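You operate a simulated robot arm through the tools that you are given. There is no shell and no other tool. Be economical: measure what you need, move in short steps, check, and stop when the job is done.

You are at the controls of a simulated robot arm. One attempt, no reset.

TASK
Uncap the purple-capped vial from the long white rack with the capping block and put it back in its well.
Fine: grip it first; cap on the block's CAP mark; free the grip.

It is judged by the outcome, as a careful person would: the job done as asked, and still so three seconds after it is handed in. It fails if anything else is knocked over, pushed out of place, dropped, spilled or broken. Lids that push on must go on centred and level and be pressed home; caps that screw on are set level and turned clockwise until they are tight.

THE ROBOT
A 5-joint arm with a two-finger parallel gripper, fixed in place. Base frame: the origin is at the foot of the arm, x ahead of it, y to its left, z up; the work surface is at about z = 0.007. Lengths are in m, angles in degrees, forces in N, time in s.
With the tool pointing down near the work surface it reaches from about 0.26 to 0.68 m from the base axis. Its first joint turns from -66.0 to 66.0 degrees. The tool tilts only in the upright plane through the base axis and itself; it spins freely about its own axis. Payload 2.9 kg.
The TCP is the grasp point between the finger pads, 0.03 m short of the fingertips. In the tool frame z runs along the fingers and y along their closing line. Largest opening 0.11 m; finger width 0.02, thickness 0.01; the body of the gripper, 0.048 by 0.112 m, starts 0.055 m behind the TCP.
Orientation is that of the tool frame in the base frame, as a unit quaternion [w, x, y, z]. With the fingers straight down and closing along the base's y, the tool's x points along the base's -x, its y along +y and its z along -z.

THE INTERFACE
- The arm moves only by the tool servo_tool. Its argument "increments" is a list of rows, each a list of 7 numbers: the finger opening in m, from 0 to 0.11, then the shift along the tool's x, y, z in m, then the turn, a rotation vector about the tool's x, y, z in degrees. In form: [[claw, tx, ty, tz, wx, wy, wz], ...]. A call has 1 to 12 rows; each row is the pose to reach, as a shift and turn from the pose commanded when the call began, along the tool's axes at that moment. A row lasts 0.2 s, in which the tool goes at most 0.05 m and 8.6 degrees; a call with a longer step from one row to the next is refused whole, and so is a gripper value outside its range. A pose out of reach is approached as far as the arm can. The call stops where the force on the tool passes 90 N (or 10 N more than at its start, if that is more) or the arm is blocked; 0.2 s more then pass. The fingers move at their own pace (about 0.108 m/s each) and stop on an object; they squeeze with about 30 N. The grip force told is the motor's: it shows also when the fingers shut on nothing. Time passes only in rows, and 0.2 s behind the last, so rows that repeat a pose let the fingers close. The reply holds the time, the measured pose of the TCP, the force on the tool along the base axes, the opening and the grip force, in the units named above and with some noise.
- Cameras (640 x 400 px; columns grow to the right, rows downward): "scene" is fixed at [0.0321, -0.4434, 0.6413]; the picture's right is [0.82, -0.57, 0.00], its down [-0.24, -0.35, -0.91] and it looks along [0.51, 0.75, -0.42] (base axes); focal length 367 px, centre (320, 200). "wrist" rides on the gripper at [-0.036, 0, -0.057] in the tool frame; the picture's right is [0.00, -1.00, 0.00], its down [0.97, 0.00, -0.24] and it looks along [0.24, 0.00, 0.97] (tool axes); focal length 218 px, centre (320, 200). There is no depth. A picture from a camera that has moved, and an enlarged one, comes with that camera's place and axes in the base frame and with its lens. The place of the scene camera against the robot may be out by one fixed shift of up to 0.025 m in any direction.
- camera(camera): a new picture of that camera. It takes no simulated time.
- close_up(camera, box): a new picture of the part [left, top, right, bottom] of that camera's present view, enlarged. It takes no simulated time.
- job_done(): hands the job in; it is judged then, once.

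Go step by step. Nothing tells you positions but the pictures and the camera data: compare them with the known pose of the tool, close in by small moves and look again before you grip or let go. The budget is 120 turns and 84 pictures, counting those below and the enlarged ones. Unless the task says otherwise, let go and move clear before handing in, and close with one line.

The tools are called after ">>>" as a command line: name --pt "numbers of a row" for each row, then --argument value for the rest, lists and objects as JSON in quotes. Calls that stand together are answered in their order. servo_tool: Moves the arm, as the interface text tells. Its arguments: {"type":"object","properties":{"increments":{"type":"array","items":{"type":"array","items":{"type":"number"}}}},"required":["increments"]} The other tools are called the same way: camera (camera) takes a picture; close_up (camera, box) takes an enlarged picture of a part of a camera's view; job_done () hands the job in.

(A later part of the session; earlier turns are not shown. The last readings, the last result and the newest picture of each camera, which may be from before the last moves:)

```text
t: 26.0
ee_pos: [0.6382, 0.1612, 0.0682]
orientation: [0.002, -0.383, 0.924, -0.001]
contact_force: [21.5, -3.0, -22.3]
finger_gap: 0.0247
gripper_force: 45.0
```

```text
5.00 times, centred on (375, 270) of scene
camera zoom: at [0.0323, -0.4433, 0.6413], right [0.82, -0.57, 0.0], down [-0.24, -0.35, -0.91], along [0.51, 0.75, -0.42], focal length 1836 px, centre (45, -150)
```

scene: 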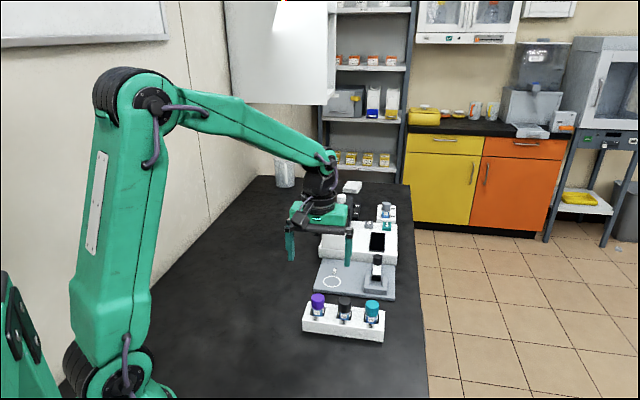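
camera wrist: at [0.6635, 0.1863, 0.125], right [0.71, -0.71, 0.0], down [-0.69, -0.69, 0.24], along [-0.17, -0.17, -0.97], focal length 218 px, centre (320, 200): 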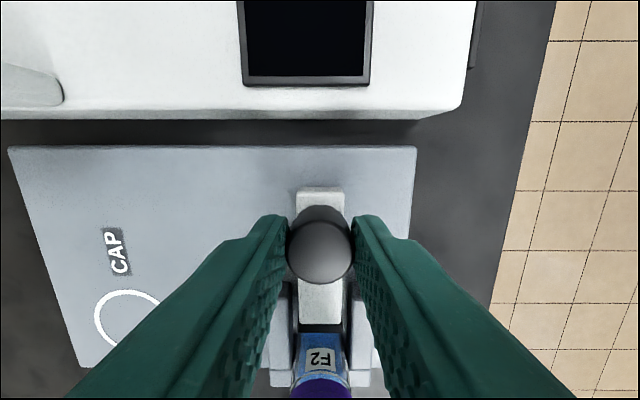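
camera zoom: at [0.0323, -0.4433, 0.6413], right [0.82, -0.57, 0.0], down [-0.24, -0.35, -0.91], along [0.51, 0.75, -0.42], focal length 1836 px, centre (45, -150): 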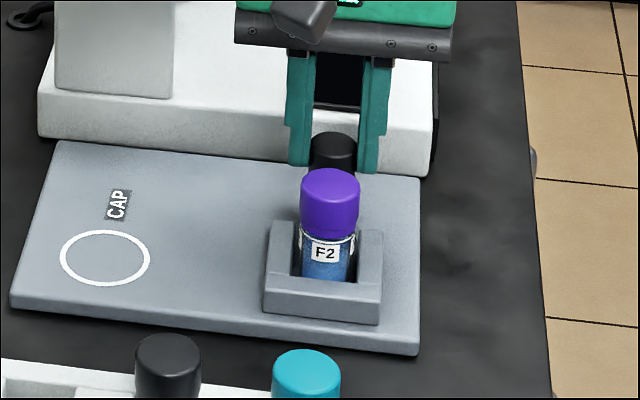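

Force jumped to about 21 N with no travel, so the vial is against the back wall. One more millimetre for firmness, then release and rise.

>>> servo_tool --pt "0.02 0.001 0 0 0 0 0" --pt "0.02 0.001 0 0 0 0 0"

>>> servo_tool --pt "0.035 0 0 0 0 0 0" --pt "0.05 0 0 0 0 0 0" --pt "0.05 0 0 0 0 0 0" --pt "0.05 0 0 -0.02 0 0 0" --pt "0.05 0 0 -0.04 0 0 0" --pt "0.05 0 0 -0.07 0 0 0" --pt "0.05 0 0 -0.07 0 0 0"

>>> camera --camera "wrist"

>>> close_up --camera "scene" --box '[340, 230, 410, 310]'

```text
t: 26.6
ee_pos: [0.6375, 0.1602, 0.0683]
orientation: [0.003, -0.384, 0.924, -0.001]
contact_force: [20.3, 2.6, -21.8]
finger_gap: 0.0247
gripper_force: 44.6
```

```text
t: 28.2
ee_pos: [0.638, 0.1569, 0.1385]
orientation: [0.0, -0.382, 0.924, 0.0]
contact_force: [0.3, 1.0, 0.2]
finger_gap: 0.0501
gripper_force: 0.1
```

```text
38 pictures are left
camera wrist: at [0.6629, 0.1825, 0.1967], right [0.71, -0.71, 0.0], down [-0.69, -0.69, 0.24], along [-0.17, -0.17, -0.97], focal length 218 px, centre (320, 200)
```

wrist: 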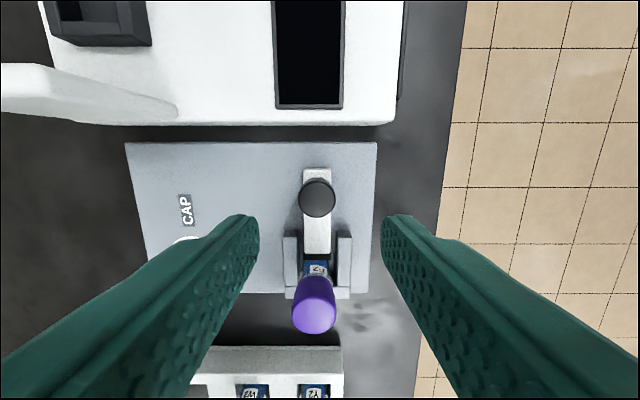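

```text
5.00 times, centred on (375, 270) of scene
camera zoom: at [0.0321, -0.4434, 0.6413], right [0.82, -0.57, 0.0], down [-0.24, -0.35, -0.91], along [0.51, 0.75, -0.42], focal length 1836 px, centre (45, -150)
```

zoom: 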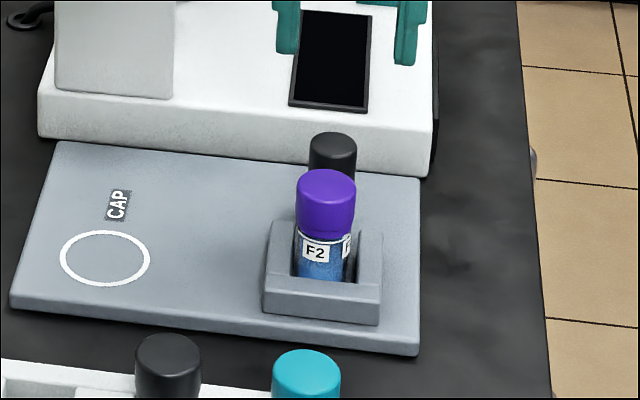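

The clamp bar stayed in; the vial shifted slightly toward −a. I'll go over the vial for a check.

>>> servo_tool --pt "0.05 0.022 0.001 0 0 0 0" --pt "0.05 0.045 0.003 0 0 0 0" --pt "0.05 0.067 0.004 0 0 0 0" --pt "0.05 0.067 0.004 0 0 0 0"

>>> close_up --camera "wrist" --box '[256, 60, 384, 240]'

```text
t: 29.2
ee_pos: [0.5855, 0.1174, 0.1375]
orientation: [0.0, -0.383, 0.924, 0.0]
contact_force: [-0.5, 0.2, 0.2]
finger_gap: 0.0499
gripper_force: 0.0
```

```text
2.22 times, centred on (320, 150) of wrist
camera zoom: at [0.6105, 0.1412, 0.1954], right [0.71, -0.71, 0.0], down [-0.69, -0.69, 0.24], along [-0.17, -0.17, -0.97], focal length 485 px, centre (320, 311)
```

zoom: 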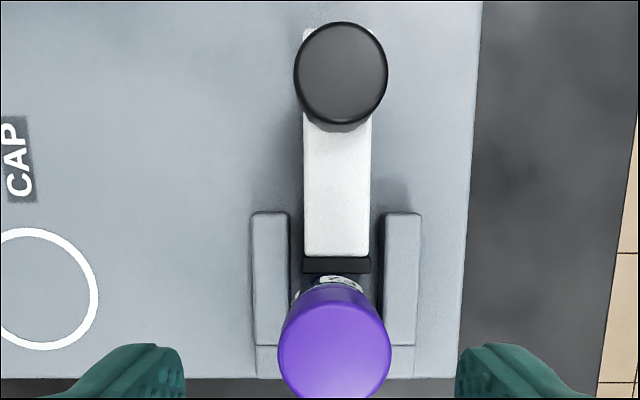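

Vial is clamped between pad and back wall. I'll align on the cap (4 mm offsets), descend, and grip the cap only.

>>> servo_tool --pt "0.05 0.0043 -0.004 0 0 0 0" --pt "0.05 0.0043 -0.004 0.02 0 0 0" --pt "0.05 0.0043 -0.004 0.04 0 0 0" --pt "0.05 0.0043 -0.004 0.056 0 0 0" --pt "0.05 0.0043 -0.004 0.056 0 0 0"

>>> camera --camera "wrist"

>>> close_up --camera "scene" --box '[340, 230, 410, 310]'

```text
t: 30.4
ee_pos: [0.5869, 0.1088, 0.0812]
orientation: [0.0, -0.382, 0.924, 0.0]
contact_force: [-0.3, -0.3, 0.1]
finger_gap: 0.05
gripper_force: 0.0
```

```text
35 pictures are left
camera wrist: at [0.6115, 0.1336, 0.1388], right [0.71, -0.71, 0.0], down [-0.69, -0.69, 0.24], along [-0.17, -0.17, -0.97], focal length 218 px, centre (320, 200)
```

wrist: 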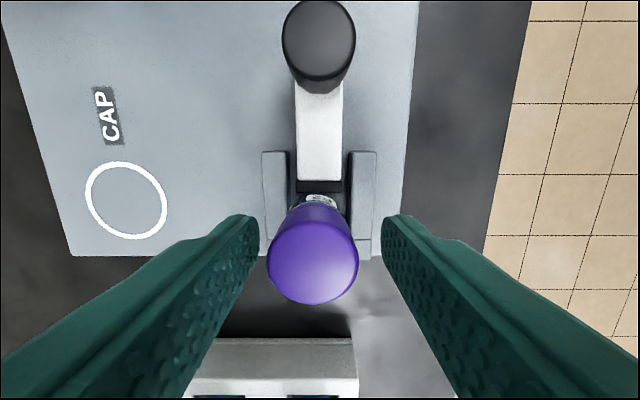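

```text
5.00 times, centred on (375, 270) of scene
camera zoom: at [0.0321, -0.4434, 0.6413], right [0.82, -0.57, 0.0], down [-0.24, -0.35, -0.91], along [0.51, 0.75, -0.42], focal length 1836 px, centre (45, -150)
```

zoom: 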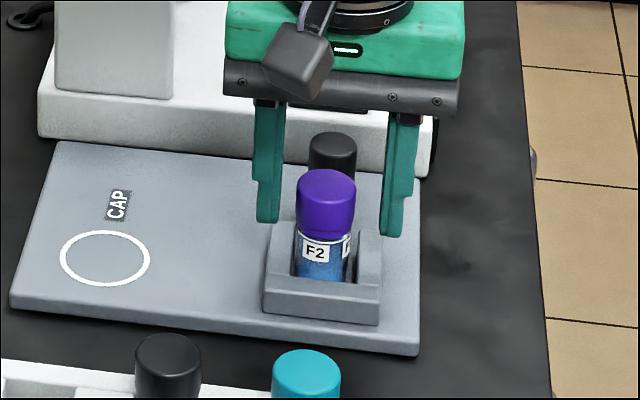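

Shift 2.3 mm toward −a and close on the cap.

>>> servo_tool --pt "0.05 0.001 0.0023 0 0 0 0" --pt "0.05 0.001 0.0023 0 0 0 0" --pt "0.035 0.001 0.0023 0 0 0 0" --pt "0.02 0.001 0.0023 0 0 0 0" --pt "0.02 0.001 0.0023 0 0 0 0" --pt "0.02 0.001 0.0023 0 0 0 0"

>>> camera --camera "wrist"

```text
t: 31.8
ee_pos: [0.584, 0.1092, 0.0816]
orientation: [-0.001, -0.383, 0.924, 0.0]
contact_force: [-0.5, 0.1, 0.1]
finger_gap: 0.0284
gripper_force: 30.1
```

```text
33 pictures are left
camera wrist: at [0.6087, 0.1341, 0.1397], right [0.71, -0.71, 0.0], down [-0.69, -0.69, 0.24], along [-0.17, -0.17, -0.97], focal length 218 px, centre (320, 200)
```

wrist: 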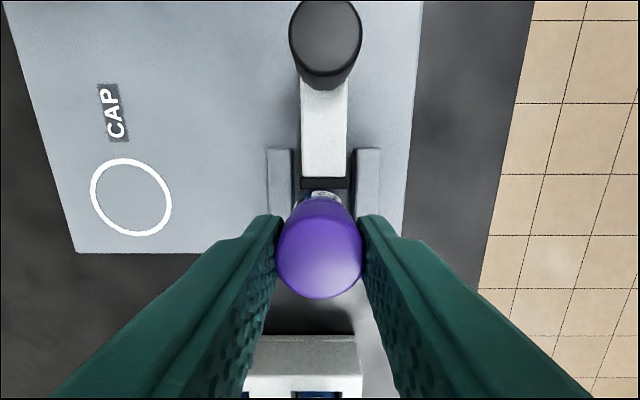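

Cap gripped. Start unscrewing counter-clockwise (negative about tool z), with a short test turn.

>>> servo_tool --pt "0.02 0 0 0 0 0 -8" --pt "0.02 0 0 0 0 0 -16" --pt "0.02 0 0 0 0 0 -24" --pt "0.02 0 0 0 0 0 -32" --pt "0.02 0 0 0 0 0 -40" --pt "0.02 0 0 0 0 0 -40"

>>> close_up --camera "scene" --box '[340, 230, 410, 310]'

```text
t: 33.2
ee_pos: [0.5837, 0.1096, 0.0821]
orientation: [0.0, -0.676, 0.737, 0.0]
contact_force: [0.9, -0.3, 0.7]
finger_gap: 0.0285
gripper_force: 30.0
```

```text
5.00 times, centred on (375, 270) of scene
camera zoom: at [0.0321, -0.4434, 0.6413], right [0.82, -0.57, 0.0], down [-0.24, -0.35, -0.91], along [0.51, 0.75, -0.42], focal length 1836 px, centre (45, -150)
```

zoom: 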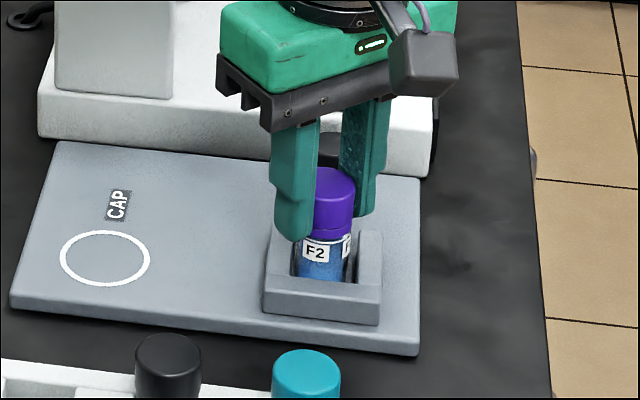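

The vial stays put while the cap turns. Continue.

>>> servo_tool --pt "0.02 0 0 0 0 0 -8" --pt "0.02 0 0 0 0 0 -16" --pt "0.02 0 0 0 0 0 -24" --pt "0.02 0 0 0 0 0 -32" --pt "0.02 0 0 0 0 0 -40" --pt "0.02 0 0 0 0 0 -48" --pt "0.02 0 0 0 0 0 -56" --pt "0.02 0 0 0 0 0 -64" --pt "0.02 0 0 0 0 0 -72" --pt "0.02 0 0 0 0 0 -80" --pt "0.02 0 0 0 0 0 -88" --pt "0.02 0 0 0 0 0 -88"

>>> close_up --camera "scene" --box '[340, 230, 410, 310]'

```text
t: 35.8
ee_pos: [0.5829, 0.1113, 0.0818]
orientation: [0.0, 0.998, -0.061, 0.0]
contact_force: [0.2, -1.4, 2.9]
finger_gap: 0.0284
gripper_force: 30.2
```

```text
5.00 times, centred on (375, 270) of scene
camera zoom: at [0.0321, -0.4434, 0.6413], right [0.82, -0.57, 0.0], down [-0.24, -0.35, -0.91], along [0.51, 0.75, -0.42], focal length 1836 px, centre (45, -150)
```

zoom: 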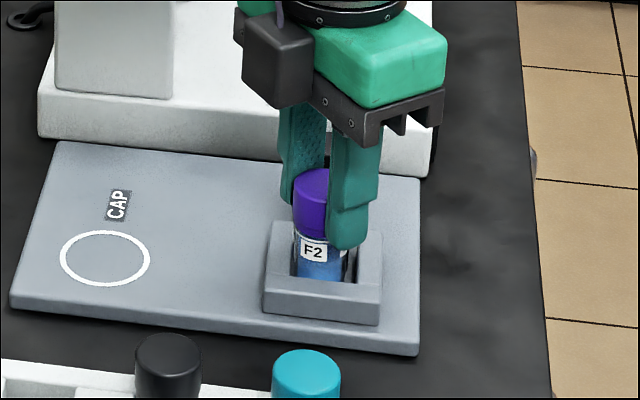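

>>> servo_tool --pt "0.02 0 0 -0.0001 0 0 -8" --pt "0.02 0 0 -0.0001 0 0 -16" --pt "0.02 0 0 -0.0002 0 0 -24" --pt "0.02 0 0 -0.0003 0 0 -32" --pt "0.02 0 0 -0.0004 0 0 -40" --pt "0.02 0 0 -0.0004 0 0 -48" --pt "0.02 0 0 -0.0005 0 0 -56" --pt "0.02 0 0 -0.0006 0 0 -64" --pt "0.02 0 0 -0.0007 0 0 -72" --pt "0.02 0 0 -0.0007 0 0 -80" --pt "0.02 0 0 -0.0008 0 0 -88" --pt "0.02 0 0 -0.0008 0 0 -88"

>>> close_up --camera "scene" --box '[340, 230, 410, 310]'

```text
t: 38.4
ee_pos: [0.5821, 0.1232, 0.0847]
orientation: [0.0, 0.999, 0.039, 0.001]
contact_force: [5.7, -13.5, 22.8]
finger_gap: 0.0284
gripper_force: 29.4
out of reach, approached as far as the arm can: row 2, 3, 4, 5, 6, 7, 8, 9, 10, 11, 12
```

```text
5.00 times, centred on (375, 270) of scene
camera zoom: at [0.0319, -0.4434, 0.6413], right [0.82, -0.57, 0.0], down [-0.24, -0.35, -0.91], along [0.51, 0.75, -0.42], focal length 1836 px, centre (45, -150)
```

zoom: 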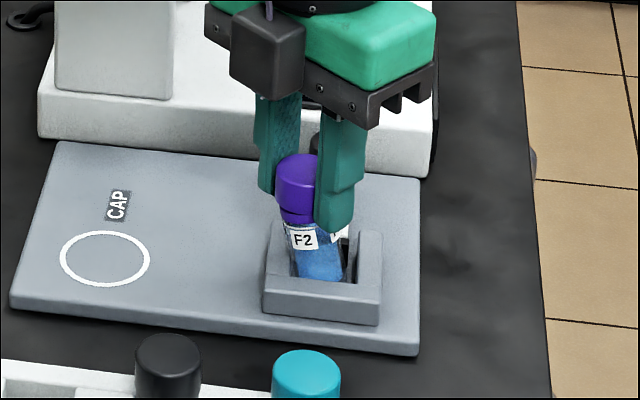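

The spin hit its joint limit and the arm drifted, tilting the vial. I'll carefully undo that; first a null row to see what the commanded pose is now.

>>> servo_tool --pt "0.02 0 0 0 0 0 0"

```text
t: 38.8
ee_pos: [0.5811, 0.1217, 0.0853]
orientation: [0.0, 0.999, 0.039, 0.002]
contact_force: [5.4, -13.0, 23.8]
finger_gap: 0.0288
gripper_force: 30.1
```

The commanded pose is now the reached one. I'll move back about 11.5 mm in −y in small steps to bring the vial upright.

>>> servo_tool --pt "0.02 0 0.002 0 0 0 0" --pt "0.02 0 0.004 0 0 0 0" --pt "0.02 0 0.006 0.0005 0 0 0" --pt "0.02 0 0.006 0.0005 0 0 0"

>>> close_up --camera "scene" --box '[340, 230, 410, 310]'

```text
t: 39.8
ee_pos: [0.5826, 0.118, 0.0843]
orientation: [0.0, 0.999, 0.036, 0.001]
contact_force: [2.2, -8.6, 22.4]
finger_gap: 0.0283
gripper_force: 29.9
```

```text
5.00 times, centred on (375, 270) of scene
camera zoom: at [0.0319, -0.4434, 0.6413], right [0.82, -0.57, 0.0], down [-0.24, -0.35, -0.91], along [0.51, 0.75, -0.42], focal length 1836 px, centre (45, -150)
```

zoom: 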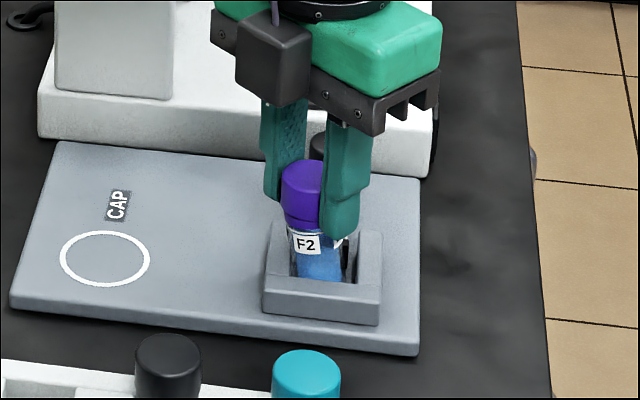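

>>> servo_tool --pt "0.02 0 0.002 -0.0005 0 0 0" --pt "0.02 0 0.004 -0.0005 0 0 0" --pt "0.02 0 0.006 -0.0005 0 0 0" --pt "0.02 0 0.007 -0.0005 0 0 0" --pt "0.02 0 0.007 -0.0005 0 0 0"

>>> close_up --camera "scene" --box '[340, 230, 410, 310]'

```text
t: 41.0
ee_pos: [0.5815, 0.1177, 0.0839]
orientation: [0.0, 0.999, 0.033, 0.0]
contact_force: [2.7, -7.1, 13.3]
finger_gap: 0.0286
gripper_force: 30.0
out of reach, approached as far as the arm can: row 1, 2, 3, 4, 5
```

```text
5.00 times, centred on (375, 270) of scene
camera zoom: at [0.032, -0.4434, 0.6413], right [0.82, -0.57, 0.0], down [-0.24, -0.35, -0.91], along [0.51, 0.75, -0.42], focal length 1836 px, centre (45, -150)
```

zoom: 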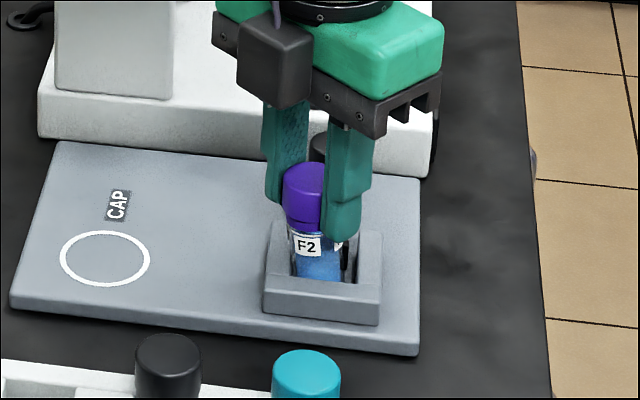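

The spin limit blocks it; I'll turn back about 8° while shifting.

>>> servo_tool --pt "0.02 0 0 -0.0005 0 0 4" --pt "0.02 0 0 -0.0005 0 0 8" --pt "0.02 0 0.002 -0.0005 0 0 8" --pt "0.02 0 0.004 -0.0005 0 0 8" --pt "0.02 0 0.006 -0.0005 0 0 8" --pt "0.02 0 0.006 -0.0005 0 0 8"

>>> close_up --camera "scene" --box '[340, 230, 410, 310]'

```text
t: 42.4
ee_pos: [0.5837, 0.1102, 0.0838]
orientation: [0.0, 1.0, -0.031, -0.001]
contact_force: [1.5, 2.6, -0.6]
finger_gap: 0.0285
gripper_force: 29.6
```

```text
5.00 times, centred on (375, 270) of scene
camera zoom: at [0.0321, -0.4434, 0.6413], right [0.82, -0.57, 0.0], down [-0.24, -0.35, -0.91], along [0.51, 0.75, -0.42], focal length 1836 px, centre (45, -150)
```

zoom: 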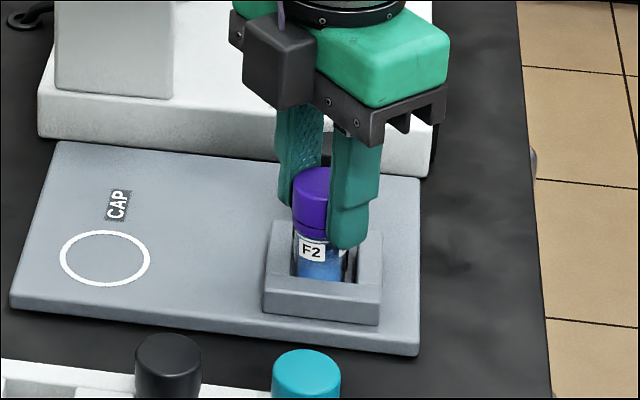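

Vial is upright again and forces are near zero. I'll release the cap, wind the spin back clockwise with fingers open, and regrip.

>>> servo_tool --pt "0.035 0 0 0 0 0 0" --pt "0.05 0 0 0 0 0 0" --pt "0.05 0 0 0 0 0 0" --pt "0.05 0 0 0 0 0 8" --pt "0.05 0 0 0 0 0 16" --pt "0.05 0 0 0 0 0 24" --pt "0.05 0 0 0 0 0 32" --pt "0.05 0 0 0 0 0 40" --pt "0.05 0 0 0 0 0 48" --pt "0.05 0 0 0 0 0 56" --pt "0.05 0 0 0 0 0 64" --pt "0.05 0 0 0 0 0 72"

>>> servo_tool --pt "0.05 0 0 0 0 0 8" --pt "0.05 0 0 0 0 0 16" --pt "0.05 0 0 0 0 0 24" --pt "0.05 0 0 0 0 0 32" --pt "0.05 0 0 0 0 0 40" --pt "0.05 0 0 0 0 0 48" --pt "0.05 0 0 0 0 0 56" --pt "0.05 0 0 0 0 0 59" --pt "0.05 0 0 0 0 0 59"

>>> camera --camera "wrist"

>>> close_up --camera "scene" --box '[340, 230, 410, 310]'

```text
t: 45.0
ee_pos: [0.5827, 0.111, 0.0834]
orientation: [0.0, 0.789, -0.614, 0.0]
contact_force: [-0.8, -0.6, -0.1]
finger_gap: 0.0503
gripper_force: 0.0
```

```text
t: 47.0
ee_pos: [0.5822, 0.1113, 0.0837]
orientation: [0.0, -0.386, 0.923, 0.0]
contact_force: [0.4, 0.0, -0.2]
finger_gap: 0.0502
gripper_force: 0.0
```

```text
26 pictures are left
camera wrist: at [0.607, 0.1364, 0.1397], right [0.71, -0.7, 0.0], down [-0.68, -0.69, 0.24], along [-0.17, -0.17, -0.97], focal length 218 px, centre (320, 200)
```

wrist: 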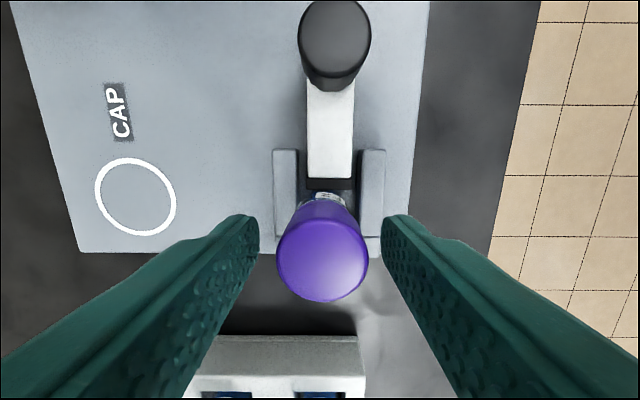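

```text
5.00 times, centred on (375, 270) of scene
camera zoom: at [0.0321, -0.4434, 0.6413], right [0.82, -0.57, 0.0], down [-0.24, -0.35, -0.91], along [0.51, 0.75, -0.42], focal length 1836 px, centre (45, -150)
```

zoom: 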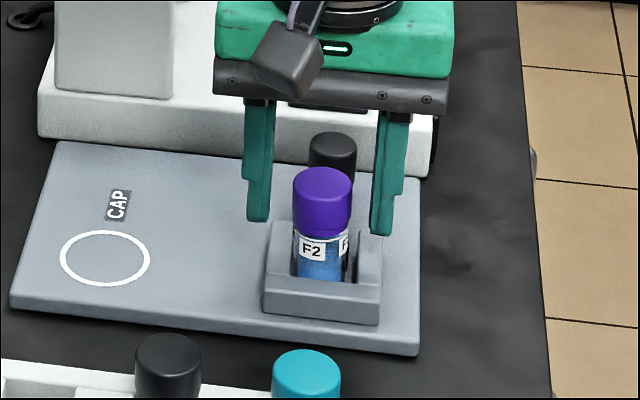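

The vial is standing and still clamped; the cap has risen slightly. I'll wind the spin further clockwise for a long unscrewing stroke.

>>> servo_tool --pt "0.05 0 0 0 0 0 8" --pt "0.05 0 0 0 0 0 16" --pt "0.05 0 0 0 0 0 24" --pt "0.05 0 0 0 0 0 32" --pt "0.05 0 0 0 0 0 40" --pt "0.05 0 0 0 0 0 48" --pt "0.05 0 0 0 0 0 56" --pt "0.05 0 0 0 0 0 64" --pt "0.05 0 0 0 0 0 72" --pt "0.05 0 0 0 0 0 80" --pt "0.05 0 0 0 0 0 88" --pt "0.05 0 0 0 0 0 90"

>>> servo_tool --pt "0.05 0 0 0 0 0 8" --pt "0.05 0 0 0 0 0 16" --pt "0.05 0 0 0 0 0 24" --pt "0.05 0 0 0 0 0 32" --pt "0.05 0 0 0 0 0 40" --pt "0.05 0 0 0 0 0 48" --pt "0.05 0 0 0 0 0 56" --pt "0.05 0 0 0 0 0 64" --pt "0.05 0 0 0 0 0 72" --pt "0.05 0 0 0 0 0 80" --pt "0.05 0 0 0 0 0 88" --pt "0.05 0 0 0 0 0 90"

>>> camera --camera "wrist"

```text
t: 49.6
ee_pos: [0.5814, 0.1111, 0.0829]
orientation: [0.0, 0.38, 0.925, -0.001]
contact_force: [-0.7, 0.9, 0.2]
finger_gap: 0.0501
gripper_force: 0.1
```

```text
t: 52.2
ee_pos: [0.5819, 0.1114, 0.0827]
orientation: [0.0, 0.923, 0.385, 0.001]
contact_force: [0.3, 0.8, -0.8]
finger_gap: 0.0501
gripper_force: 0.1
```

```text
24 pictures are left
camera wrist: at [0.5565, 0.0845, 0.1405], right [-0.71, 0.7, 0.0], down [0.68, 0.69, 0.24], along [0.17, 0.17, -0.97], focal length 218 px, centre (320, 200)
```

wrist: 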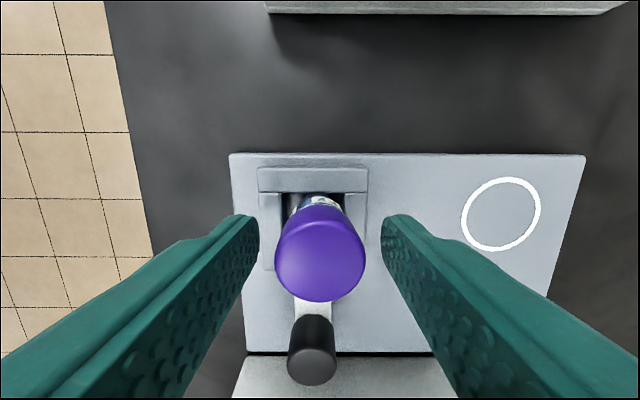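

Centred again with plenty of spin range. Close on the cap and unscrew, rising slightly.

>>> servo_tool --pt "0.035 0 0 0 0 0 0" --pt "0.02 0 0 0 0 0 0" --pt "0.02 0 0 0 0 0 0" --pt "0.02 0 0 0 0 0 -8" --pt "0.02 0 0 0 0 0 -16" --pt "0.02 0 0 -0.0002 0 0 -24" --pt "0.02 0 0 -0.0003 0 0 -32" --pt "0.02 0 0 -0.0004 0 0 -40" --pt "0.02 0 0 -0.0005 0 0 -48" --pt "0.02 0 0 -0.0006 0 0 -56" --pt "0.02 0 0 -0.0007 0 0 -64" --pt "0.02 0 0 -0.0008 0 0 -72"

>>> servo_tool --pt "0.02 0 0 -0.0001 0 0 -8" --pt "0.02 0 0 -0.0002 0 0 -16" --pt "0.02 0 0 -0.0002 0 0 -24" --pt "0.02 0 0 -0.0003 0 0 -32" --pt "0.02 0 0 -0.0004 0 0 -40" --pt "0.02 0 0 -0.0005 0 0 -48" --pt "0.02 0 0 -0.0006 0 0 -56" --pt "0.02 0 0 -0.0007 0 0 -64" --pt "0.02 0 0 -0.0008 0 0 -72" --pt "0.02 0 0 -0.0008 0 0 -80" --pt "0.02 0 0 -0.0008 0 0 -88" --pt "0.02 0 0 -0.0008 0 0 -90"

>>> close_up --camera "scene" --box '[340, 230, 410, 310]'

```text
t: 54.8
ee_pos: [0.5816, 0.1115, 0.0837]
orientation: [0.001, 0.519, 0.855, -0.001]
contact_force: [1.7, 1.3, 0.8]
finger_gap: 0.0281
gripper_force: 29.7
```

```text
t: 57.4
ee_pos: [0.5829, 0.1115, 0.0848]
orientation: [0.0, -0.238, 0.971, -0.001]
contact_force: [0.4, 1.2, 0.0]
finger_gap: 0.0279
gripper_force: 30.7
```

```text
5.00 times, centred on (375, 270) of scene
camera zoom: at [0.0321, -0.4434, 0.6413], right [0.82, -0.57, 0.0], down [-0.24, -0.35, -0.91], along [0.51, 0.75, -0.42], focal length 1836 px, centre (45, -150)
```

zoom: 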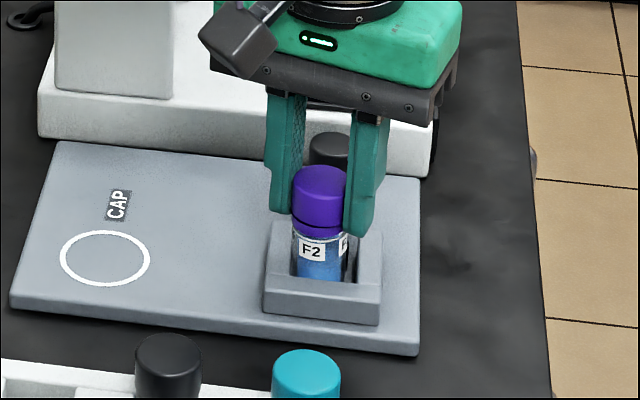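

>>> servo_tool --pt "0.02 0 0 -0.0001 0 0 -8" --pt "0.02 0 0 -0.0002 0 0 -16" --pt "0.02 0 0 -0.0002 0 0 -24" --pt "0.02 0 0 -0.0003 0 0 -32" --pt "0.02 0 0 -0.0004 0 0 -40" --pt "0.02 0 0 -0.0005 0 0 -48" --pt "0.02 0 0 -0.0006 0 0 -56" --pt "0.02 0 0 -0.0007 0 0 -64" --pt "0.02 0 0 -0.0008 0 0 -72" --pt "0.02 0 0 -0.0008 0 0 -80" --pt "0.02 0 0 -0.0008 0 0 -88" --pt "0.02 0 0 -0.0008 0 0 -90"

>>> close_up --camera "scene" --box '[350, 240, 400, 305]'

```text
t: 60.0
ee_pos: [0.5824, 0.1094, 0.086]
orientation: [-0.001, 0.855, -0.519, 0.0]
contact_force: [0.6, 1.2, -0.6]
finger_gap: 0.0279
gripper_force: 29.9
```

```text
6.15 times, centred on (375, 272) of scene
camera zoom: at [0.0321, -0.4434, 0.6413], right [0.82, -0.57, 0.0], down [-0.24, -0.35, -0.91], along [0.51, 0.75, -0.42], focal length 2260 px, centre (-18, -246)
```

zoom: 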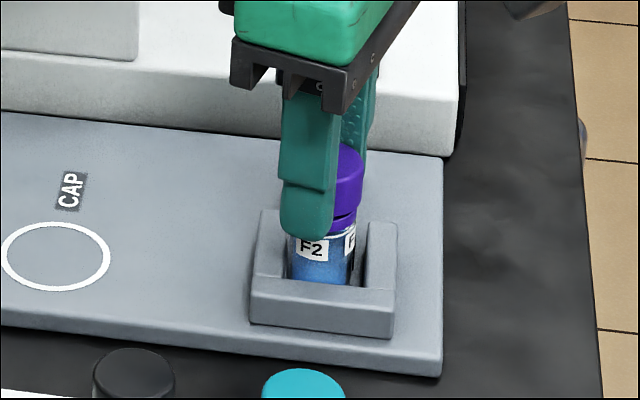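

A gap shows between the cap and its collar (the collar stays on the vial). I'll turn a bit more while rising, then try a gentle lift.

>>> servo_tool --pt "0.02 0 0 -0.0002 0 0 -8" --pt "0.02 0 0 -0.0004 0 0 -16" --pt "0.02 0 0 -0.0006 0 0 -24" --pt "0.02 0 0 -0.0008 0 0 -32" --pt "0.02 0 0 -0.001 0 0 -40" --pt "0.02 0 0 -0.0015 0 0 -40" --pt "0.02 0 0 -0.002 0 0 -40" --pt "0.02 0 0 -0.002 0 0 -40"

>>> close_up --camera "scene" --box '[350, 240, 400, 305]'

```text
t: 61.8
ee_pos: [0.5838, 0.1102, 0.088]
orientation: [0.0, 0.981, -0.196, 0.0]
contact_force: [0.1, 0.5, 0.2]
finger_gap: 0.0278
gripper_force: 30.2
```

```text
6.15 times, centred on (375, 272) of scene
camera zoom: at [0.0321, -0.4434, 0.6413], right [0.82, -0.57, 0.0], down [-0.24, -0.35, -0.91], along [0.51, 0.75, -0.42], focal length 2260 px, centre (-18, -246)
```

zoom: 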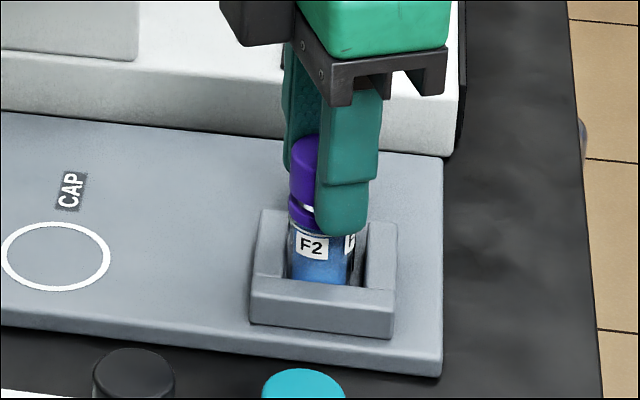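

The white neck shows and there's no force, so it seems free. Lifting.

>>> servo_tool --pt "0.02 0 0 -0.002 0 0 0" --pt "0.02 0 0 -0.004 0 0 0" --pt "0.02 0 0 -0.007 0 0 0" --pt "0.02 0 0 -0.01 0 0 0" --pt "0.02 0 0 -0.01 0 0 0"

>>> close_up --camera "scene" --box '[350, 240, 400, 305]'

```text
t: 63.0
ee_pos: [0.5823, 0.1117, 0.0983]
orientation: [0.001, 0.981, -0.196, 0.001]
contact_force: [-0.1, 0.2, 0.7]
finger_gap: 0.0277
gripper_force: 30.4
```

```text
6.15 times, centred on (375, 272) of scene
camera zoom: at [0.0321, -0.4434, 0.6413], right [0.82, -0.57, 0.0], down [-0.24, -0.35, -0.91], along [0.51, 0.75, -0.42], focal length 2260 px, centre (-18, -246)
```

zoom: 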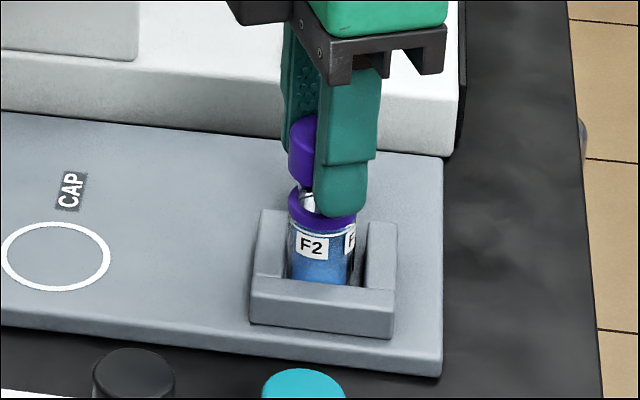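

Cap is off and the vial stays clamped with its collar. Lift clear and travel above the CAP ring.

>>> servo_tool --pt "0.02 0 0 -0.02 0 0 0" --pt "0.02 0 0 -0.04 0 0 0" --pt "0.02 -0.02 -0.009 -0.04 0 0 0" --pt "0.02 -0.04 -0.018 -0.04 0 0 0" --pt "0.02 -0.06 -0.028 -0.04 0 0 0" --pt "0.02 -0.08 -0.037 -0.04 0 0 0" --pt "0.02 -0.0985 -0.0462 -0.04 0 0 0" --pt "0.02 -0.0985 -0.0462 -0.04 0 0 0"

>>> servo_tool --pt "0.02 0 0 0 0 0 8" --pt "0.02 0 0 0 0 0 16" --pt "0.02 0 0 0 0 0 24" --pt "0.02 0 0 0 0 0 32" --pt "0.02 0 0 0 0 0 40" --pt "0.02 0 0 0 0 0 48" --pt "0.02 0 0 0 0 0 56" --pt "0.02 0 0 0 0 0 64" --pt "0.02 0 0 0 0 0 72" --pt "0.02 0 0 0 0 0 80" --pt "0.02 0 0 0 0 0 88" --pt "0.02 0 0 0 0 0 88"

>>> servo_tool --pt "0.02 0 0 0.01 0 0 8" --pt "0.02 0 0 0.02 0 0 16" --pt "0.02 0 0 0.03 0 0 23.7" --pt "0.02 0 0 0.03 0 0 23.7"

>>> camera --camera "wrist"

>>> close_up --camera "scene" --box '[310, 220, 410, 310]'

```text
t: 64.8
ee_pos: [0.5091, 0.1922, 0.1383]
orientation: [0.0, 0.981, -0.195, 0.0]
contact_force: [-0.1, 0.4, -0.8]
finger_gap: 0.0277
gripper_force: 29.7
```

```text
t: 67.4
ee_pos: [0.5093, 0.1919, 0.1376]
orientation: [-0.001, -0.568, 0.823, 0.0]
contact_force: [0.1, -0.2, 0.3]
finger_gap: 0.0274
gripper_force: 29.8
```

```text
t: 68.4
ee_pos: [0.5105, 0.1916, 0.1079]
orientation: [0.0, -0.387, 0.922, 0.0]
contact_force: [0.4, 0.1, 0.0]
finger_gap: 0.0271
gripper_force: 30.2
```

```text
19 pictures are left
camera wrist: at [0.534, 0.2168, 0.165], right [0.71, -0.7, 0.0], down [-0.68, -0.69, 0.24], along [-0.17, -0.17, -0.97], focal length 218 px, centre (320, 200)
```

wrist: 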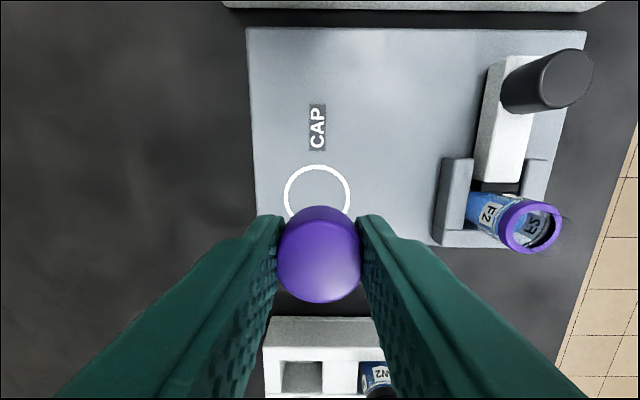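

```text
4.44 times, centred on (360, 265) of scene
camera zoom: at [0.0321, -0.4434, 0.6413], right [0.82, -0.57, 0.0], down [-0.24, -0.35, -0.91], along [0.51, 0.75, -0.42], focal length 1632 px, centre (142, -89)
```

zoom: 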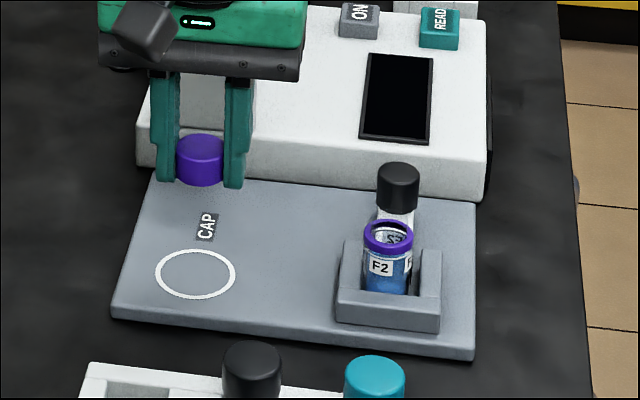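

Ring is within 2 mm of the TCP. I'll correct and descend to just above the plate.

>>> servo_tool --pt "0.02 -0.0016 0.0014 0.012 0 0 0" --pt "0.02 -0.0016 0.0014 0.026 0 0 0" --pt "0.02 -0.0016 0.0014 0.04 0 0 0" --pt "0.02 -0.0016 0.0014 0.05 0 0 0" --pt "0.02 -0.0016 0.0014 0.05 0 0 0"

>>> close_up --camera "scene" --box '[310, 240, 370, 310]'

```text
t: 69.6
ee_pos: [0.5095, 0.1939, 0.0571]
orientation: [0.0, -0.388, 0.921, 0.0]
contact_force: [0.0, 0.0, 0.2]
finger_gap: 0.0273
gripper_force: 29.9
```

```text
5.71 times, centred on (340, 275) of scene
camera zoom: at [0.0321, -0.4434, 0.6413], right [0.82, -0.57, 0.0], down [-0.24, -0.35, -0.91], along [0.51, 0.75, -0.42], focal length 2099 px, centre (206, -229)
```

zoom: 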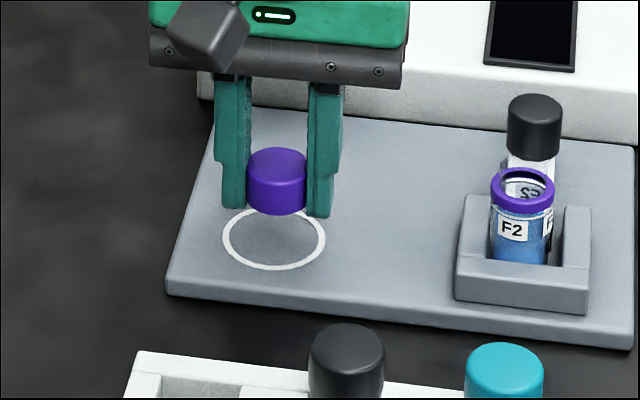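

About 10 mm to go. Lowering slowly.

>>> servo_tool --pt "0.02 0 0 0.003 0 0 0" --pt "0.02 0 0 0.006 0 0 0" --pt "0.02 0 0 0.0075 0 0 0" --pt "0.02 0 0 0.0075 0 0 0"

```text
t: 70.6
ee_pos: [0.5088, 0.1927, 0.0513]
orientation: [-0.001, -0.388, 0.922, -0.001]
contact_force: [-0.1, -0.5, -0.4]
finger_gap: 0.0272
gripper_force: 30.0
```

>>> servo_tool --pt "0.02 0 0 0.001 0 0 0" --pt "0.02 0 0 0.0015 0 0 0" --pt "0.02 0 0 0.0015 0 0 0"

>>> close_up --camera "scene" --box '[310, 250, 360, 300]'

```text
t: 71.4
ee_pos: [0.5096, 0.1938, 0.0488]
orientation: [0.0, -0.388, 0.921, 0.0]
contact_force: [0.1, 0.2, -0.1]
finger_gap: 0.0271
gripper_force: 29.9
```

```text
8.00 times, centred on (335, 275) of scene
camera zoom: at [0.0321, -0.4434, 0.6413], right [0.82, -0.57, 0.0], down [-0.24, -0.35, -0.91], along [0.51, 0.75, -0.42], focal length 2938 px, centre (200, -400)
```

zoom: 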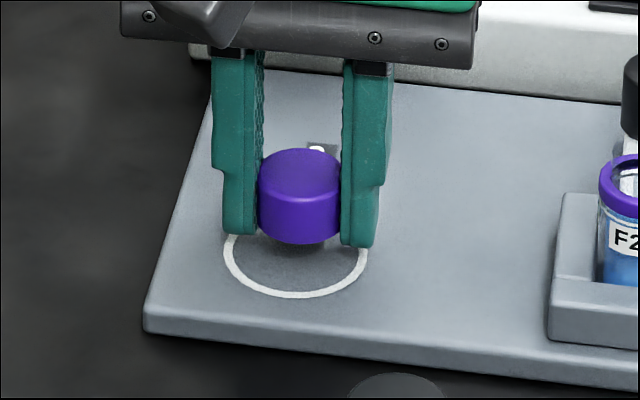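

>>> servo_tool --pt "0.02 0 0 0.001 0 0 0" --pt "0.02 0 0 0.002 0 0 0" --pt "0.02 0 0 0.002 0 0 0"

>>> servo_tool --pt "0.02 0 0 0.001 0 0 0" --pt "0.02 0 0 0.001 0 0 0"

>>> close_up --camera "scene" --box '[310, 250, 360, 300]'

```text
t: 72.2
ee_pos: [0.5085, 0.193, 0.0467]
orientation: [0.0, -0.388, 0.921, 0.0]
contact_force: [-1.1, 0.2, 0.7]
finger_gap: 0.0271
gripper_force: 29.9
```

```text
t: 72.8
ee_pos: [0.508, 0.1938, 0.0446]
orientation: [0.0, -0.388, 0.922, 0.001]
contact_force: [0.5, -0.5, 0.2]
finger_gap: 0.0272
gripper_force: 29.7
```

```text
8.00 times, centred on (335, 275) of scene
camera zoom: at [0.0321, -0.4434, 0.6413], right [0.82, -0.57, 0.0], down [-0.24, -0.35, -0.91], along [0.51, 0.75, -0.42], focal length 2938 px, centre (200, -400)
```

zoom: 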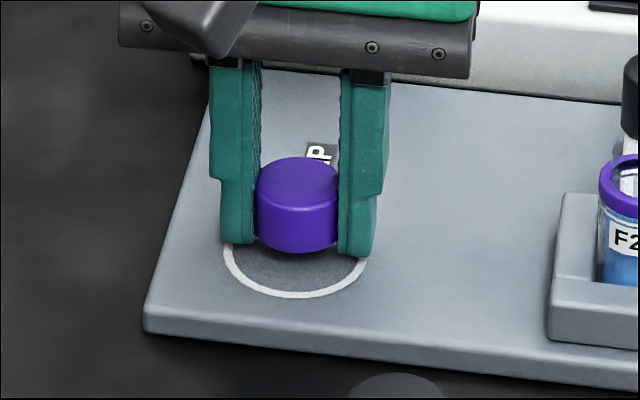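

The cap looks set back from the ring centre in this view; I'll check with the wrist camera.

>>> camera --camera "wrist"

```text
14 pictures are left
camera wrist: at [0.5336, 0.2189, 0.1027], right [0.72, -0.7, 0.0], down [-0.68, -0.69, 0.24], along [-0.17, -0.17, -0.97], focal length 218 px, centre (320, 200)
```

wrist: 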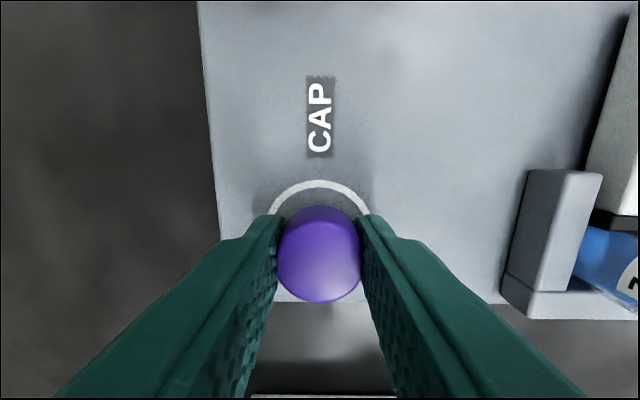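

The wrist view says it's centred on the ring, so the cap is just higher than I thought. I'll keep lowering in small steps until contact.

>>> servo_tool --pt "0.02 0 0 0.001 0 0 0" --pt "0.02 0 0 0.0015 0 0 0" --pt "0.02 0 0 0.0015 0 0 0"

```text
t: 73.6
ee_pos: [0.5095, 0.1947, 0.043]
orientation: [0.0, -0.388, 0.922, 0.0]
contact_force: [0.2, 1.0, 0.1]
finger_gap: 0.0273
gripper_force: 30.5
```

>>> servo_tool --pt "0.02 0 0 0.001 0 0 0" --pt "0.02 0 0 0.0015 0 0 0" --pt "0.02 0 0 0.0015 0 0 0"

>>> close_up --camera "scene" --box '[310, 250, 360, 300]'

```text
t: 74.4
ee_pos: [0.5091, 0.194, 0.0416]
orientation: [0.0, -0.387, 0.922, 0.0]
contact_force: [0.1, 0.6, 0.1]
finger_gap: 0.0273
gripper_force: 29.9
```

```text
8.00 times, centred on (335, 275) of scene
camera zoom: at [0.0321, -0.4434, 0.6413], right [0.82, -0.57, 0.0], down [-0.24, -0.35, -0.91], along [0.51, 0.75, -0.42], focal length 2938 px, centre (200, -400)
```

zoom: 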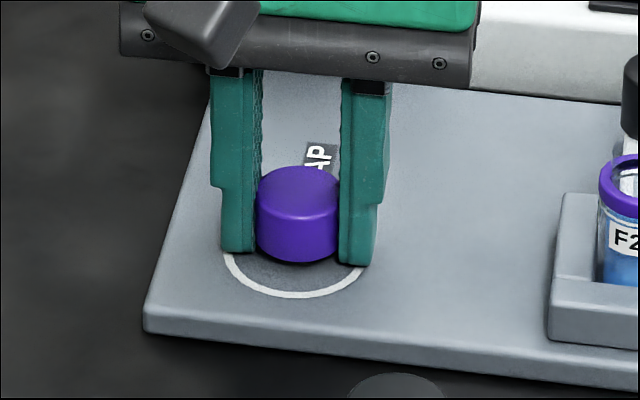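

>>> servo_tool --pt "0.02 0 0 0.001 0 0 0" --pt "0.02 0 0 0.0015 0 0 0" --pt "0.02 0 0 0.0015 0 0 0"

```text
t: 75.2
ee_pos: [0.5093, 0.1922, 0.0424]
orientation: [-0.001, -0.388, 0.921, 0.0]
contact_force: [-12.0, 1.0, 22.8]
finger_gap: 0.0268
gripper_force: 30.2
```

Contact (about 23 N). I'll ease back up slightly and look.

>>> servo_tool --pt "0.02 0 0 -0.001 0 0 0" --pt "0.02 0 0 -0.0012 0 0 0"

>>> close_up --camera "scene" --box '[310, 250, 360, 300]'

```text
t: 75.8
ee_pos: [0.5098, 0.1935, 0.042]
orientation: [0.0, -0.388, 0.922, 0.0]
contact_force: [-14.4, 1.0, 20.5]
finger_gap: 0.0271
gripper_force: 29.9
```

```text
8.00 times, centred on (335, 275) of scene
camera zoom: at [0.032, -0.4434, 0.6412], right [0.82, -0.57, 0.0], down [-0.24, -0.35, -0.91], along [0.51, 0.75, -0.42], focal length 2938 px, centre (200, -400)
```

zoom: 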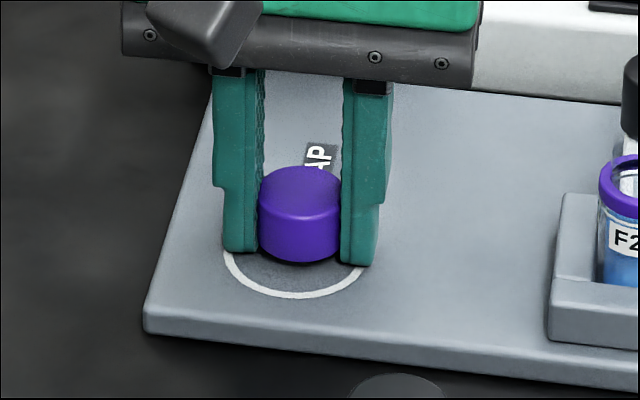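

The fingertips are touching the plate, with the cap centred and only a few mm above it. I'll relieve the force before opening.

>>> servo_tool --pt "0.02 0 0 -0.0006 0 0 0" --pt "0.02 0 0 -0.0006 0 0 0"

```text
t: 76.4
ee_pos: [0.5091, 0.194, 0.0418]
orientation: [0.0, -0.388, 0.922, -0.001]
contact_force: [-1.8, -1.1, 4.1]
finger_gap: 0.0271
gripper_force: 30.1
```

Open just a hair first, so the cap slides down guided by the fingers, then look.

>>> servo_tool --pt "0.028 0 0 -0.0003 0 0 0" --pt "0.029 0 0 -0.0003 0 0 0" --pt "0.03 0 0 -0.0003 0 0 0" --pt "0.03 0 0 -0.0003 0 0 0"

>>> close_up --camera "scene" --box '[310, 250, 360, 300]'

```text
t: 77.4
ee_pos: [0.5091, 0.1948, 0.0425]
orientation: [0.0, -0.389, 0.921, 0.0]
contact_force: [0.6, -0.6, -0.3]
finger_gap: 0.03
gripper_force: 0.2
```

```text
8.00 times, centred on (335, 275) of scene
camera zoom: at [0.0321, -0.4434, 0.6413], right [0.82, -0.57, 0.0], down [-0.24, -0.35, -0.91], along [0.51, 0.75, -0.42], focal length 2938 px, centre (200, -400)
```

zoom: 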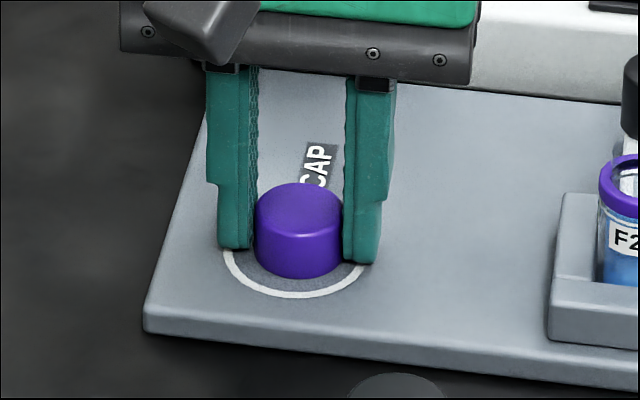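

The cap slid down flat onto the ring. Open wide and rise, then look from above.

>>> servo_tool --pt "0.04 0 0 -0.0003 0 0 0" --pt "0.05 0 0 -0.0003 0 0 0" --pt "0.05 0 0 -0.02 0 0 0" --pt "0.05 0 0 -0.045 0 0 0" --pt "0.05 0 0 -0.07 0 0 0" --pt "0.05 0 0 -0.1 0 0 0" --pt "0.05 0 0 -0.1 0 0 0"

>>> camera --camera "wrist"

```text
t: 79.0
ee_pos: [0.5082, 0.193, 0.147]
orientation: [0.0, -0.388, 0.922, 0.0]
contact_force: [-0.4, -0.2, -0.5]
finger_gap: 0.0501
gripper_force: 0.1
```

```text
10 pictures are left
camera wrist: at [0.5333, 0.2179, 0.203], right [0.72, -0.7, 0.0], down [-0.68, -0.69, 0.24], along [-0.17, -0.17, -0.97], focal length 218 px, centre (320, 200)
```

wrist: 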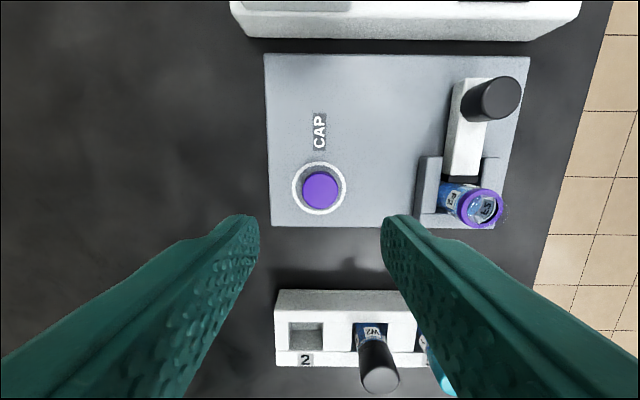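

Cap sits inside the ring. Now back to the knob at about (0.6377, 0.1606) to free the clamp.

>>> servo_tool --pt "0.05 -0.015 -0.025 0 0 0 0" --pt "0.05 -0.03 -0.05 0 0 0 0" --pt "0.05 -0.045 -0.075 0 0 0 0" --pt "0.05 -0.06 -0.1 0 0 0 0" --pt "0.05 -0.0681 -0.1147 0 0 0 0.6" --pt "0.05 -0.0681 -0.1147 0.023 0 0 0.6" --pt "0.05 -0.0681 -0.1147 0.046 0 0 0.6" --pt "0.05 -0.0681 -0.1147 0.046 0 0 0.6"

>>> camera --camera "wrist"

```text
t: 80.8
ee_pos: [0.6378, 0.1647, 0.098]
orientation: [0.0, -0.383, 0.924, 0.001]
contact_force: [0.2, 0.8, -0.6]
finger_gap: 0.0503
gripper_force: 0.2
```

```text
9 pictures are left
camera wrist: at [0.6628, 0.1889, 0.1553], right [0.71, -0.71, 0.0], down [-0.68, -0.69, 0.24], along [-0.17, -0.17, -0.97], focal length 218 px, centre (320, 200)
```

wrist: 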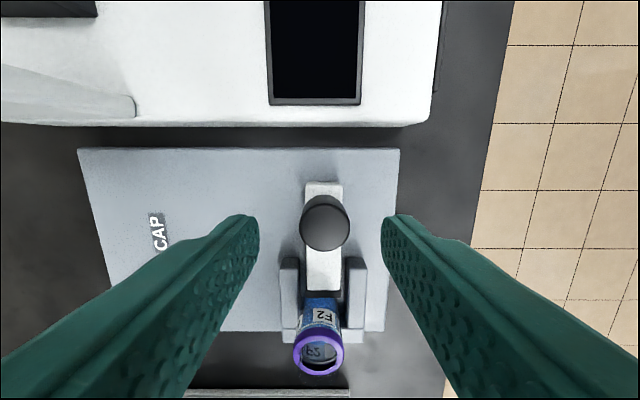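

Knob is aligned within 2 mm. Descend and grip it.

>>> servo_tool --pt "0.05 0 -0.002 0.01 0 0 0" --pt "0.05 0 -0.002 0.02 0 0 0" --pt "0.05 0 -0.002 0.03 0 0 0" --pt "0.05 0 -0.002 0.031 0 0 0" --pt "0.035 0 -0.002 0.031 0 0 0" --pt "0.02 0 -0.002 0.031 0 0 0" --pt "0.02 0 -0.002 0.031 0 0 0" --pt "0.02 0 -0.002 0.031 0 0 0"

>>> servo_tool --pt "0.02 -0.0015 0 0 0 0 0" --pt "0.02 -0.003 0 0 0 0 0" --pt "0.02 -0.0045 0 0 0 0 0" --pt "0.02 -0.006 0 0 0 0 0" --pt "0.02 -0.0075 0 0 0 0 0" --pt "0.02 -0.009 0 0 0 0 0" --pt "0.02 -0.009 0 0 0 0 0"

```text
t: 82.6
ee_pos: [0.6383, 0.1617, 0.0674]
orientation: [-0.001, -0.384, 0.923, 0.001]
contact_force: [-14.0, 8.9, 2.6]
finger_gap: 0.0248
gripper_force: 45.0
```

```text
t: 84.2
ee_pos: [0.6462, 0.1689, 0.0661]
orientation: [-0.001, -0.385, 0.923, 0.0]
contact_force: [-13.5, 15.0, -1.8]
finger_gap: 0.0248
gripper_force: 45.5
```

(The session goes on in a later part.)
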